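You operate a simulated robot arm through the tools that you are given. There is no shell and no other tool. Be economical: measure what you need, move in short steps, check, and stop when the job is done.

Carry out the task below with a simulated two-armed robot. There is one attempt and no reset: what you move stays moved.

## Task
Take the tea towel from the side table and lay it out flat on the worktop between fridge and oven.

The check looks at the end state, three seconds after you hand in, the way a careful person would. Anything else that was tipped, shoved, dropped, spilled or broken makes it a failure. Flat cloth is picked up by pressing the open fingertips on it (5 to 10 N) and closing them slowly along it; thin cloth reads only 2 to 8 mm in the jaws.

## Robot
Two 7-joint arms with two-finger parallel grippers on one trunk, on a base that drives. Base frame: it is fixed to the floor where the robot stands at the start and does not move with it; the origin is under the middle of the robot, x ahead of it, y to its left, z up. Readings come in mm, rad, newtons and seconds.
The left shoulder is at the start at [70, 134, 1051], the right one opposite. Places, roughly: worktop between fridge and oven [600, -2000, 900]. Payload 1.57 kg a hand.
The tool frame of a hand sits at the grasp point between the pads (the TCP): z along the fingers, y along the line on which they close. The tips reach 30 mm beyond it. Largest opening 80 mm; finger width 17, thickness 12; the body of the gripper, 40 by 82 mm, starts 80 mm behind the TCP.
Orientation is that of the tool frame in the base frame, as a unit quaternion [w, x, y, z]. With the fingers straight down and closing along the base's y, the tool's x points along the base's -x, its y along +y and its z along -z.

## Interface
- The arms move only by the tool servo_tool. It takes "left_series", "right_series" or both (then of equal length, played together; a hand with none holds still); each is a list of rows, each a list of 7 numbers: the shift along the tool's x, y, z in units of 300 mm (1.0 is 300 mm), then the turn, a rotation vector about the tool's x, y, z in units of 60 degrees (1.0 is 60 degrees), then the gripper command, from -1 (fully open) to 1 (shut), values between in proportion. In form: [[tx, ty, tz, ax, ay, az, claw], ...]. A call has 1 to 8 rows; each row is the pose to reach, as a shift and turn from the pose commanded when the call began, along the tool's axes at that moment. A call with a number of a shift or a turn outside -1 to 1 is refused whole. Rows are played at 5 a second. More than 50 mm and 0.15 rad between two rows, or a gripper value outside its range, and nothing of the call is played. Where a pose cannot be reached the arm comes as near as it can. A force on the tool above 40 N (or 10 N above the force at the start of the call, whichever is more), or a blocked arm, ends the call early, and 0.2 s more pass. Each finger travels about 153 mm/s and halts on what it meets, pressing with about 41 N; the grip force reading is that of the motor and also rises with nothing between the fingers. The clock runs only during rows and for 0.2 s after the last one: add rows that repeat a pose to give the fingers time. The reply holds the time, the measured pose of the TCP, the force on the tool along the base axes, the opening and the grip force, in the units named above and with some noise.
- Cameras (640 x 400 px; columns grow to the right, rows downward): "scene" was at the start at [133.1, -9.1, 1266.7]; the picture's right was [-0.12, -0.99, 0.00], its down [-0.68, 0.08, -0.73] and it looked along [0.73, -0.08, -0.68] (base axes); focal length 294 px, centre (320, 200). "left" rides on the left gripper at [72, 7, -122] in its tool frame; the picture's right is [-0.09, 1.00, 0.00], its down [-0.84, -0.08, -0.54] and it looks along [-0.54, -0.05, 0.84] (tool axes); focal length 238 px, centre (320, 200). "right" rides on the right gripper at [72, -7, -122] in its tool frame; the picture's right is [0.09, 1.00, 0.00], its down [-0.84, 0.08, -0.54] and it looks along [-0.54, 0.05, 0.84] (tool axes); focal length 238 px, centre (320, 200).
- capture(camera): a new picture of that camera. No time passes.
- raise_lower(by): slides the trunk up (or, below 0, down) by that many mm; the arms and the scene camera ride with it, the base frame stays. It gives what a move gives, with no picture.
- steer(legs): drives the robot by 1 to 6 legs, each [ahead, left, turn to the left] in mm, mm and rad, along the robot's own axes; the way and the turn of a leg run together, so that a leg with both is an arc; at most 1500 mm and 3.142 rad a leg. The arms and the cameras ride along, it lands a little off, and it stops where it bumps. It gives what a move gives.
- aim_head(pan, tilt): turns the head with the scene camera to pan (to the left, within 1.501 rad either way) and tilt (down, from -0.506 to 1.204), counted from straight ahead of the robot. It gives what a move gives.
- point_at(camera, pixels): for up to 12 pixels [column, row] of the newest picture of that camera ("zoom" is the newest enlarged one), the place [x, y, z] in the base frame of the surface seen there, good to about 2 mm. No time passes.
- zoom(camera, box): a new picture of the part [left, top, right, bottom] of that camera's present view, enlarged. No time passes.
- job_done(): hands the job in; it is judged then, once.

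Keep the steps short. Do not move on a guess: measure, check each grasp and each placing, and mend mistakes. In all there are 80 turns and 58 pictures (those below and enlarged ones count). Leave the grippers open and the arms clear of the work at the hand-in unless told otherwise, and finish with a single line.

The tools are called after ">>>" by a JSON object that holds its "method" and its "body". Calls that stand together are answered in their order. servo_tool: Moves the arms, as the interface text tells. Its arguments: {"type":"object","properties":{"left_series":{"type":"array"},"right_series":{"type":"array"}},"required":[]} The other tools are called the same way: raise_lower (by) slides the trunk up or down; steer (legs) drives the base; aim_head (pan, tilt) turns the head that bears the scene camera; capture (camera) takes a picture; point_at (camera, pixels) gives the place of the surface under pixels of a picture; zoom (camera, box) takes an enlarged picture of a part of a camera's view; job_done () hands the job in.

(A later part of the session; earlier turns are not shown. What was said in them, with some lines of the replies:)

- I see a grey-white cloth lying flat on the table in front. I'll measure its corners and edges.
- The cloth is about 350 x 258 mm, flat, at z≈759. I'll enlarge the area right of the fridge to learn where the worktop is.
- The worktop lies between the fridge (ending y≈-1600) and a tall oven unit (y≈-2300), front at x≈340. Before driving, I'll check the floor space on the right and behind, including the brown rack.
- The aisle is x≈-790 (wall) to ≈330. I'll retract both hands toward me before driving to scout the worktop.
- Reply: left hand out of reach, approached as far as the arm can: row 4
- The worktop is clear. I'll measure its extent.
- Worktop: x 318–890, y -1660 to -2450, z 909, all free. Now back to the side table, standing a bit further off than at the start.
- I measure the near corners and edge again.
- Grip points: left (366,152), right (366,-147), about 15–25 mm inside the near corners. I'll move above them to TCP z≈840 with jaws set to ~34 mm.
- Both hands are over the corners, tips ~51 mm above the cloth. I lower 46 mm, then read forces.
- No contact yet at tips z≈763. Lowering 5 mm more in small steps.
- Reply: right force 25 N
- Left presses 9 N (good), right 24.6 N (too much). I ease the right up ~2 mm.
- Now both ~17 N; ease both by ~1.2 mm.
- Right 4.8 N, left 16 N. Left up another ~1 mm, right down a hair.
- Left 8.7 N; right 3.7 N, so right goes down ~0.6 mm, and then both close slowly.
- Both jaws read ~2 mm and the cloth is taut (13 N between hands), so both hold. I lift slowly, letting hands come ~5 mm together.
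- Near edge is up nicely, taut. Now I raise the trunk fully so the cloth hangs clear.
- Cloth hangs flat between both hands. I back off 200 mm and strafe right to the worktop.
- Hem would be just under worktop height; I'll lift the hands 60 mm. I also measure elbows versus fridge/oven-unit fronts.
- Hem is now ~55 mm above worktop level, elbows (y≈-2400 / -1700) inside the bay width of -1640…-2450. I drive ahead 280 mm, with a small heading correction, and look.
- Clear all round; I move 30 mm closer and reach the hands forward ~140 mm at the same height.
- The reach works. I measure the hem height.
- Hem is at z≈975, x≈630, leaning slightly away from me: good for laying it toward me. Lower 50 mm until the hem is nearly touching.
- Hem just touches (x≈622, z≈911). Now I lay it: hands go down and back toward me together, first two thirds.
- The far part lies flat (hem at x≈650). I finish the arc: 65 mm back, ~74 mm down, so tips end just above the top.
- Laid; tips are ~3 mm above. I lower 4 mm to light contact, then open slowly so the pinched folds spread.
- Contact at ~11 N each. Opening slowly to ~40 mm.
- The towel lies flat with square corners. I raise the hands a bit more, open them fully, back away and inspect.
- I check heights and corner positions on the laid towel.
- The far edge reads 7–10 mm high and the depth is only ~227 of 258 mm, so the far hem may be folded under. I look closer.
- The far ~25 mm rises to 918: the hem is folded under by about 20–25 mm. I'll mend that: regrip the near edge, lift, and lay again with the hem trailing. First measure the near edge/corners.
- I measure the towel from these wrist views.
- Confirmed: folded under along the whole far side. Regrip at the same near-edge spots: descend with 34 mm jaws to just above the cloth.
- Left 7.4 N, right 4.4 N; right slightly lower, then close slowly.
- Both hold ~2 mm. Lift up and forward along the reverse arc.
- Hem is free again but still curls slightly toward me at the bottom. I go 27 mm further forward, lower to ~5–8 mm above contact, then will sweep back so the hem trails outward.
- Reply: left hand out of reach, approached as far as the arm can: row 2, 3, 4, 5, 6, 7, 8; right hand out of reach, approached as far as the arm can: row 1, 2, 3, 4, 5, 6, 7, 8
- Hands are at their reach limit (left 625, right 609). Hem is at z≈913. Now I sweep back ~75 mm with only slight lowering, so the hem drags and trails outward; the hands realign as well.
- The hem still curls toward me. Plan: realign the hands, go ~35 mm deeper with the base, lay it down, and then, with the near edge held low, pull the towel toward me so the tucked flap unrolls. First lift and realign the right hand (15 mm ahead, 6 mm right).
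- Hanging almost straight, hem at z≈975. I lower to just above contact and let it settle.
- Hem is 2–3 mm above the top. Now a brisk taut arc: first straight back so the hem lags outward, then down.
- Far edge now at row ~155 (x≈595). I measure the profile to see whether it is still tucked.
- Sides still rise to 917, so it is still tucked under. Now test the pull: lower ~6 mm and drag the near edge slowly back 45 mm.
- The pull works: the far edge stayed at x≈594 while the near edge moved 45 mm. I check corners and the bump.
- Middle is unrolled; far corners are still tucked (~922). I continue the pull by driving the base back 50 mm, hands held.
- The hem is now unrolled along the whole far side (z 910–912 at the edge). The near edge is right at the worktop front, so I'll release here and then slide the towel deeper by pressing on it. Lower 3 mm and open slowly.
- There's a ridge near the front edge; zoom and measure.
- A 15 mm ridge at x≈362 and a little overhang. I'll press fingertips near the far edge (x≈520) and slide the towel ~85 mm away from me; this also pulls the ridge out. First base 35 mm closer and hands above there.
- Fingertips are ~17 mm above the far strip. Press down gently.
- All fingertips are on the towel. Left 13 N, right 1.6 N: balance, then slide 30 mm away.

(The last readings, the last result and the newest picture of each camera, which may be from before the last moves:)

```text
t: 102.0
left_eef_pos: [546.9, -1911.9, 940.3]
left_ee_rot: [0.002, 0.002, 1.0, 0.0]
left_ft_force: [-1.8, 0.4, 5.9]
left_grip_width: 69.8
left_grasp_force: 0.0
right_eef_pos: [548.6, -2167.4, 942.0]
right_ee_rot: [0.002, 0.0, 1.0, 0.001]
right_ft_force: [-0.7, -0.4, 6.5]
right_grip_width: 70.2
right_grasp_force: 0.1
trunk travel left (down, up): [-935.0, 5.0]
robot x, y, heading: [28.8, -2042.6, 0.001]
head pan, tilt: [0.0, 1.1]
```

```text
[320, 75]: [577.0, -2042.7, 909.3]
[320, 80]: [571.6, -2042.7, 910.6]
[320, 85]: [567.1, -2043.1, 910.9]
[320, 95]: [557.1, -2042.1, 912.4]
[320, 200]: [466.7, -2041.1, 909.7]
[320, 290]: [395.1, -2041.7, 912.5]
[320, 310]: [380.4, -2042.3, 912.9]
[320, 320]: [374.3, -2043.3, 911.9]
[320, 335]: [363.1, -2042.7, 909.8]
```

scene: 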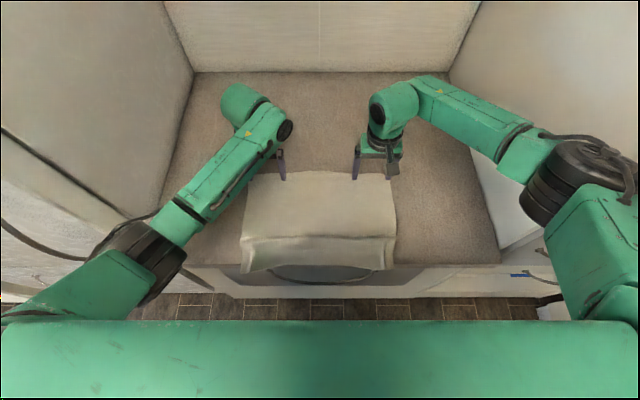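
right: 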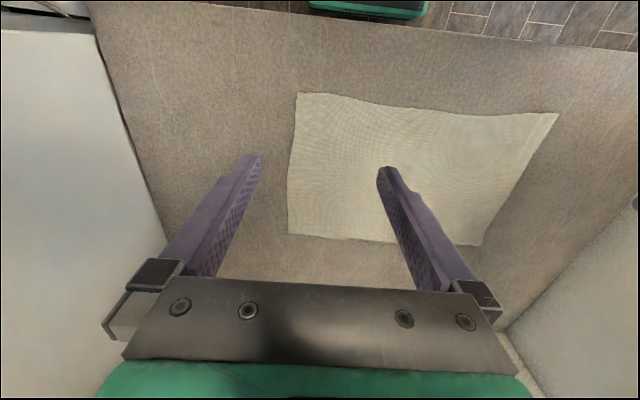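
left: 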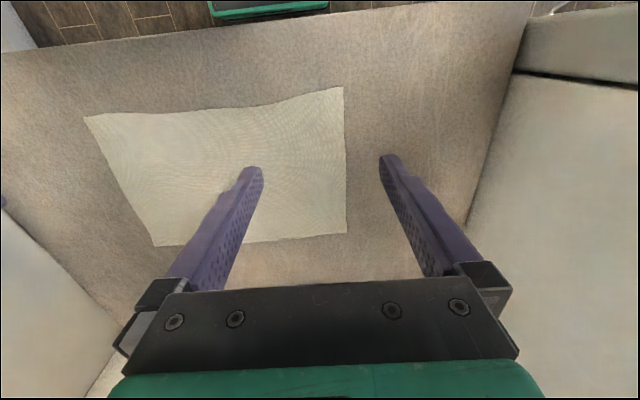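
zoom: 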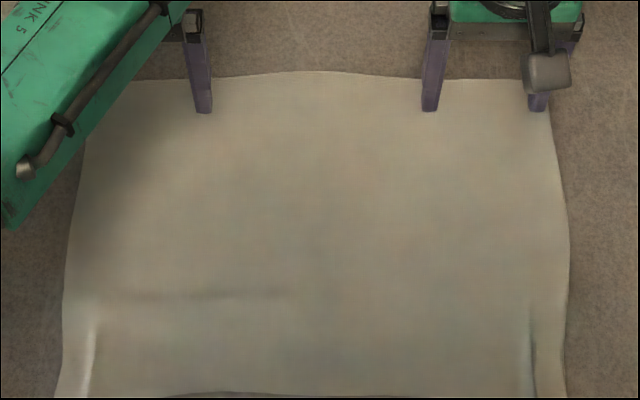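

Works very well: the ridge is gone and the far edge is flat at x≈577. Slide another 50 mm.

>>> {"method": "servo_tool", "body": {"left_series": [[-0.02, 0, 0, 0, 0, 0, -0.75], [-0.045, 0, 0, 0, 0, 0, -0.75], [-0.07, 0, 0, 0, 0, 0, -0.75], [-0.095, 0, 0, 0, 0, 0, -0.75], [-0.12, 0, 0, 0, 0, 0, -0.75], [-0.145, 0, 0, 0, 0, 0, -0.75], [-0.17, 0, 0, 0, 0, 0, -0.75], [-0.17, 0, 0, 0, 0, 0, -0.75]], "right_series": [[-0.02, 0, 0, 0, 0, 0, -0.75], [-0.045, 0, 0, 0, 0, 0, -0.75], [-0.07, 0, 0, 0, 0, 0, -0.75], [-0.095, 0, 0, 0, 0, 0, -0.75], [-0.12, 0, 0, 0, 0, 0, -0.75], [-0.145, 0, 0, 0, 0, 0, -0.75], [-0.17, 0, 0, 0, 0, 0, -0.75], [-0.17, 0, 0, 0, 0, 0, -0.75]]}}

>>> {"method": "zoom", "body": {"camera": "scene", "box": [230, 130, 410, 250]}}

>>> {"method": "point_at", "body": {"camera": "zoom", "pixels": [[320, 60], [320, 65], [320, 75], [320, 85], [320, 200], [320, 290], [320, 310], [320, 340], [320, 370], [85, 370], [545, 365]]}}

```text
t: 103.8
left_eef_pos: [592.4, -1921.0, 941.1]
left_ee_rot: [0.0, 0.012, 1.0, -0.004]
left_ft_force: [-1.0, -2.0, 14.6]
left_grip_width: 68.8
left_grasp_force: 0.0
left hand out of reach, approached as far as the arm can: row 7
right_eef_pos: [583.0, -2167.7, 941.7]
right_ee_rot: [0.002, 0.001, 1.0, 0.001]
right_ft_force: [-0.5, 0.1, 3.5]
right_grip_width: 69.4
right_grasp_force: 0.0
right hand out of reach, approached as far as the arm can: row 6, 7, 8
trunk travel left (down, up): [-935.0, 5.0]
robot x, y, heading: [29.3, -2043.5, 0.001]
head pan, tilt: [0.0, 1.1]
```

```text
3.33 times, centred on (320, 190) of scene
```

zoom: 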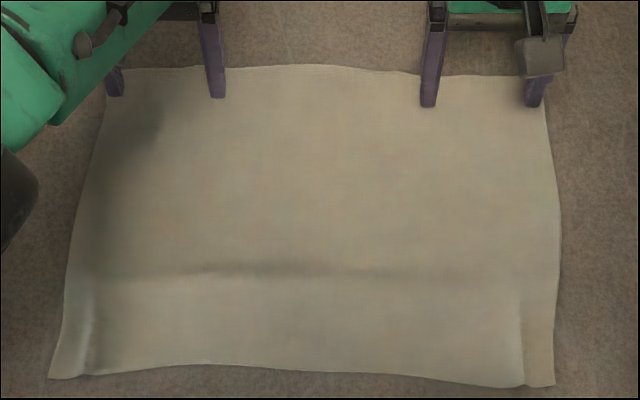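

```text
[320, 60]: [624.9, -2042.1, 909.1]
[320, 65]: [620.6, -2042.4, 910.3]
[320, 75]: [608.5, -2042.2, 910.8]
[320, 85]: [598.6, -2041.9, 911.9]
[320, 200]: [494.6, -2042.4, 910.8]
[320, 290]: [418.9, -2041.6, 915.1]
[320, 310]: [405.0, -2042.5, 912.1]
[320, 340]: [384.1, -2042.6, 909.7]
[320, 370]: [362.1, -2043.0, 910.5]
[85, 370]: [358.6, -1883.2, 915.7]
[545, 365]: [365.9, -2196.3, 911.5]
```

Full 260 mm depth now, all on the worktop (x 362–622). I lift the hands and move them back for inspecting the mild ridge at x≈430 and the pinch marks.

>>> {"method": "servo_tool", "body": {"left_series": [[0, 0, -0.03, 0, 0, 0, -0.75], [0, 0, -0.12, 0, 0, 0, -0.75], [0.05, 0, -0.25, 0, 0, 0, -0.75], [0.15, 0, -0.35, 0, 0, 0, -0.75], [0.3, 0.02, -0.38, 0, 0, 0, -0.75], [0.45, 0.03, -0.38, 0, 0, 0, -0.75], [0.6, 0.03, -0.38, 0, 0, 0, -0.75]], "right_series": [[0, 0, -0.03, 0, 0, 0, -0.75], [0, 0, -0.12, 0, 0, 0, -0.75], [0.05, 0, -0.25, 0, 0, 0, -0.75], [0.15, 0, -0.35, 0, 0, 0, -0.75], [0.3, 0, -0.38, 0, 0, 0, -0.75], [0.45, 0, -0.38, 0, 0, 0, -0.75], [0.57, 0, -0.38, 0, 0, 0, -0.75]]}}

>>> {"method": "zoom", "body": {"camera": "scene", "box": [230, 130, 410, 250]}}

>>> {"method": "point_at", "body": {"camera": "zoom", "pixels": [[320, 250], [320, 262], [320, 268], [320, 275], [320, 285], [200, 262], [200, 270], [200, 280], [320, 70], [460, 270], [120, 85], [530, 85]]}}

```text
t: 105.4
left_eef_pos: [417.0, -1902.0, 1055.9]
left_ee_rot: [0.001, 0.0, 1.0, 0.0]
left_ft_force: [0.6, 0.3, 0.3]
left_grip_width: 70.1
left_grasp_force: 0.1
right_eef_pos: [411.0, -2169.9, 1055.1]
right_ee_rot: [0.001, 0.001, 1.0, 0.0]
right_ft_force: [-0.1, 0.3, 0.3]
right_grip_width: 70.1
right_grasp_force: 0.0
trunk travel left (down, up): [-935.0, 5.0]
robot x, y, heading: [28.3, -2044.5, 0.002]
head pan, tilt: [0.0, 1.1]
```

```text
3.33 times, centred on (320, 190) of scene
```

zoom: 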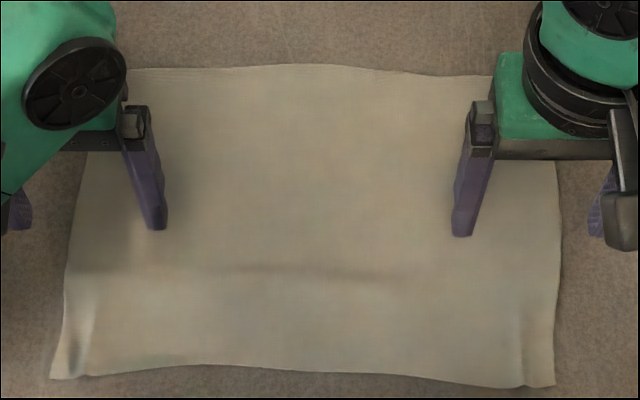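

```text
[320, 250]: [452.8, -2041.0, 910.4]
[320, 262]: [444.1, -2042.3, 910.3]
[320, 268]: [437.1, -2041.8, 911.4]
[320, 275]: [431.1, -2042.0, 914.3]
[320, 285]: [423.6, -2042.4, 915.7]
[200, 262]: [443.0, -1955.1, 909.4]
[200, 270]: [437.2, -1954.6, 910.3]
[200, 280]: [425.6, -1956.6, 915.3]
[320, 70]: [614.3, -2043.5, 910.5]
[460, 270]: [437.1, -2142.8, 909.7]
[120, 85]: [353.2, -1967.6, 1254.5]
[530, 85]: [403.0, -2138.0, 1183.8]
```

Remaining: ~6 mm soft ridge at x≈425 and small pinch marks near the front corners. I measure those, then press there, spread and pull ~10 mm toward me.

>>> {"method": "point_at", "body": {"camera": "zoom", "pixels": [[56, 375], [75, 360], [85, 345], [95, 330], [110, 360], [548, 380], [535, 360], [525, 350], [510, 360], [520, 330], [320, 366], [200, 360]]}}

```text
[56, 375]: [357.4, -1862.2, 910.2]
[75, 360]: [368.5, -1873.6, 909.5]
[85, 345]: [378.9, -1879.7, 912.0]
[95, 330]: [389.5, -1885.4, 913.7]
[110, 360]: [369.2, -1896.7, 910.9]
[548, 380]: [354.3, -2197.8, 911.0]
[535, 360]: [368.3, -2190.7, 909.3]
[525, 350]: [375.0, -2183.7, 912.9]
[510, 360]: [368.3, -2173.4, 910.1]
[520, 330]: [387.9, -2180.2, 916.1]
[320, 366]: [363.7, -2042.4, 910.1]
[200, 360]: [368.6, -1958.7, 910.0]
```

>>> {"method": "servo_tool", "body": {"left_series": [[0.06, 0.02, 0.05, 0, 0, 0, 0.2], [0.123, 0.04, 0.15, 0, 0, 0, 0.2], [0.123, 0.04, 0.25, 0, 0, 0, 0.2], [0.123, 0.04, 0.32, 0, 0, 0, 0.2], [0.123, 0.04, 0.36, 0, 0, 0, 0.2], [0.123, 0.04, 0.372, 0, 0, 0, 0.2], [0.123, 0.04, 0.38, 0, 0, 0, 0.2], [0.123, 0.04, 0.38, 0, 0, 0, 0.2]], "right_series": [[0.05, 0, 0.05, 0, 0, 0, 0.2], [0.103, -0.007, 0.15, 0, 0, 0, 0.2], [0.103, -0.007, 0.25, 0, 0, 0, 0.2], [0.103, -0.007, 0.32, 0, 0, 0, 0.2], [0.103, -0.007, 0.36, 0, 0, 0, 0.2], [0.103, -0.007, 0.372, 0, 0, 0, 0.2], [0.103, -0.007, 0.38, 0, 0, 0, 0.2], [0.103, -0.007, 0.38, 0, 0, 0, 0.2]]}}

```text
t: 107.2
left_eef_pos: [381.6, -1891.4, 942.0]
left_ee_rot: [0.002, 0.0, 1.0, 0.0]
left_ft_force: [-0.3, 0.1, 3.1]
left_grip_width: 31.9
left_grasp_force: 0.1
right_eef_pos: [383.5, -2168.0, 941.3]
right_ee_rot: [0.002, 0.001, 1.0, 0.002]
right_ft_force: [1.7, -1.6, 20.7]
right_grip_width: 32.5
right_grasp_force: 0.2
trunk travel left (down, up): [-935.0, 5.0]
robot x, y, heading: [27.2, -2041.0, 0.002]
head pan, tilt: [0.0, 1.1]
```

Left 3 N, right 21 N: balance, pull back 12 mm, and open the fingers to ~44 mm while pressing.

>>> {"method": "servo_tool", "body": {"left_series": [[0, 0, 0.002, 0, 0, 0, 0.2], [0, 0, 0.002, 0, 0, 0, 0.1], [0, 0, 0.002, 0, 0, 0, 0], [0.01, 0, 0.002, 0, 0, 0, -0.1], [0.02, 0, 0.002, 0, 0, 0, -0.1], [0.03, 0, 0.002, 0, 0, 0, -0.1], [0.04, 0, 0.002, 0, 0, 0, -0.1]], "right_series": [[0, 0, -0.004, 0, 0, 0, 0.2], [0, 0, -0.004, 0, 0, 0, 0.1], [0, 0, -0.004, 0, 0, 0, 0], [0.01, 0, -0.004, 0, 0, 0, -0.1], [0.02, 0, -0.004, 0, 0, 0, -0.1], [0.03, 0, -0.004, 0, 0, 0, -0.1], [0.04, 0, -0.004, 0, 0, 0, -0.1]]}}

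>>> {"method": "servo_tool", "body": {"left_series": [[0, 0, -0.03, 0, 0, 0, -0.1], [0, 0, -0.12, 0, 0, 0, -0.3], [0, 0, -0.25, 0, 0, 0, -1], [0, 0, -0.4, 0, 0, 0, -1], [0, 0, -0.5, 0, 0, 0, -1], [0, 0, -0.55, 0, 0, 0, -1]], "right_series": [[0, 0, -0.03, 0, 0, 0, -0.1], [0, 0, -0.12, 0, 0, 0, -0.3], [0, 0, -0.25, 0, 0, 0, -1], [0, 0, -0.4, 0, 0, 0, -1], [0, 0, -0.5, 0, 0, 0, -1], [0, 0, -0.55, 0, 0, 0, -1]]}}

>>> {"method": "steer", "body": {"legs": [[-270, 0, 0]]}}

>>> {"method": "aim_head", "body": {"pan": 0, "tilt": 0.8}}

>>> {"method": "zoom", "body": {"camera": "scene", "box": [230, 100, 410, 220]}}

```text
t: 108.8
left_eef_pos: [370.8, -1892.8, 941.1]
left_ee_rot: [0.002, 0.001, 1.0, 0.0]
left_ft_force: [5.0, 0.1, 27.2]
left_grip_width: 39.6
left_grasp_force: 0.2
right_eef_pos: [369.9, -2169.8, 940.8]
right_ee_rot: [0.002, 0.0, 1.0, 0.001]
right_ft_force: [2.4, 0.2, 8.6]
right_grip_width: 43.0
right_grasp_force: 0.0
trunk travel left (down, up): [-935.0, 5.0]
robot x, y, heading: [29.2, -2040.5, -0.004]
head pan, tilt: [0.0, 1.1]
```

```text
t: 110.2
left_eef_pos: [369.9, -1892.3, 1105.0]
left_ee_rot: [-0.001, 0.001, 1.0, 0.0]
left_ft_force: [-0.6, -0.7, 0.1]
left_grip_width: 80.0
left_grasp_force: 0.0
right_eef_pos: [371.3, -2171.2, 1105.0]
right_ee_rot: [0.0, 0.001, 1.0, 0.001]
right_ft_force: [-0.3, 0.3, 0.2]
right_grip_width: 79.7
right_grasp_force: 0.0
trunk travel left (down, up): [-935.0, 5.0]
robot x, y, heading: [29.0, -2040.5, 0.004]
head pan, tilt: [0.0, 1.1]
```

```text
t: 112.1
left_eef_pos: [104.3, -1891.2, 1104.1]
left_ee_rot: [-0.001, 0.001, 1.0, 0.0]
left_ft_force: [0.3, -0.1, 0.5]
left_grip_width: 80.1
left_grasp_force: 0.0
right_eef_pos: [105.5, -2170.2, 1105.3]
right_ee_rot: [-0.001, 0.0, 1.0, 0.001]
right_ft_force: [0.8, 0.1, -0.4]
right_grip_width: 80.0
right_grasp_force: 0.0
trunk travel left (down, up): [-935.0, 5.0]
robot x, y, heading: [-241.9, -2041.9, 0.001]
head pan, tilt: [0.0, 1.1]
```

```text
t: 112.9
left_eef_pos: [101.8, -1891.3, 1104.9]
left_ee_rot: [0.0, 0.0, 1.0, -0.001]
left_ft_force: [0.0, 0.2, 0.1]
left_grip_width: 79.8
left_grasp_force: 0.1
right_eef_pos: [103.4, -2170.2, 1104.9]
right_ee_rot: [0.001, 0.0, 1.0, 0.001]
right_ft_force: [-0.8, -0.7, -0.1]
right_grip_width: 80.0
right_grasp_force: 0.0
trunk travel left (down, up): [-935.0, 5.0]
robot x, y, heading: [-240.0, -2043.8, 0.002]
head pan, tilt: [0.0, 0.799]
```

```text
3.33 times, centred on (320, 160) of scene
```

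zoom: 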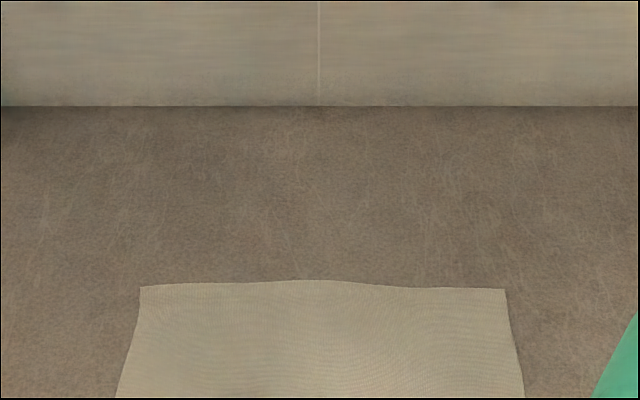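

>>> {"method": "zoom", "body": {"camera": "scene", "box": [230, 165, 410, 285]}}

>>> {"method": "point_at", "body": {"camera": "zoom", "pixels": [[143, 75], [500, 78], [320, 70], [320, 110], [320, 140], [320, 160], [320, 180], [320, 200], [320, 220], [320, 240], [120, 230], [520, 230]]}}

```text
3.33 times, centred on (320, 225) of scene
```

zoom: 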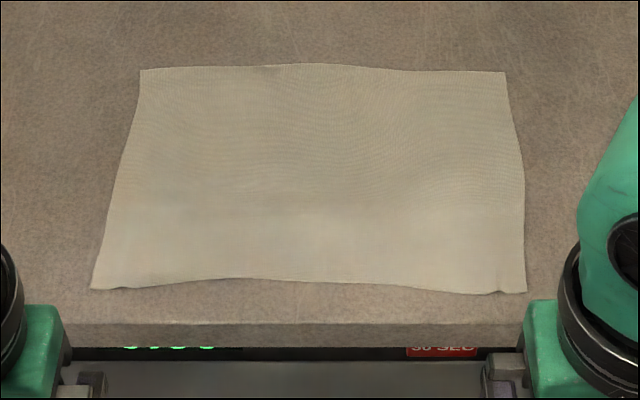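

```text
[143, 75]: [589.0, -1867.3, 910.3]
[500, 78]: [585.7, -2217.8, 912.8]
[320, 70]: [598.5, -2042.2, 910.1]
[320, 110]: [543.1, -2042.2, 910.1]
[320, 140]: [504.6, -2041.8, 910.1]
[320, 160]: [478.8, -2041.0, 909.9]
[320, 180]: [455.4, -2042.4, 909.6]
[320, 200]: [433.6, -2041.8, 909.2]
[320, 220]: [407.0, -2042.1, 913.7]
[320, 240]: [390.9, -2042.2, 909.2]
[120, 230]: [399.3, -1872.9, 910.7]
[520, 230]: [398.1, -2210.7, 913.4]
```

The towel lies flat: z is 909–914 all over, it covers about x 355–606 and y -1865 to -2218, and it is fully on the worktop. The grippers are open and the arms are clear, so I hand in.

>>> {"method": "job_done", "body": {}}

```text
The job is handed in.
```

The tea towel is laid out flat on the worktop between the fridge and the oven, with both grippers open and the arms clear.
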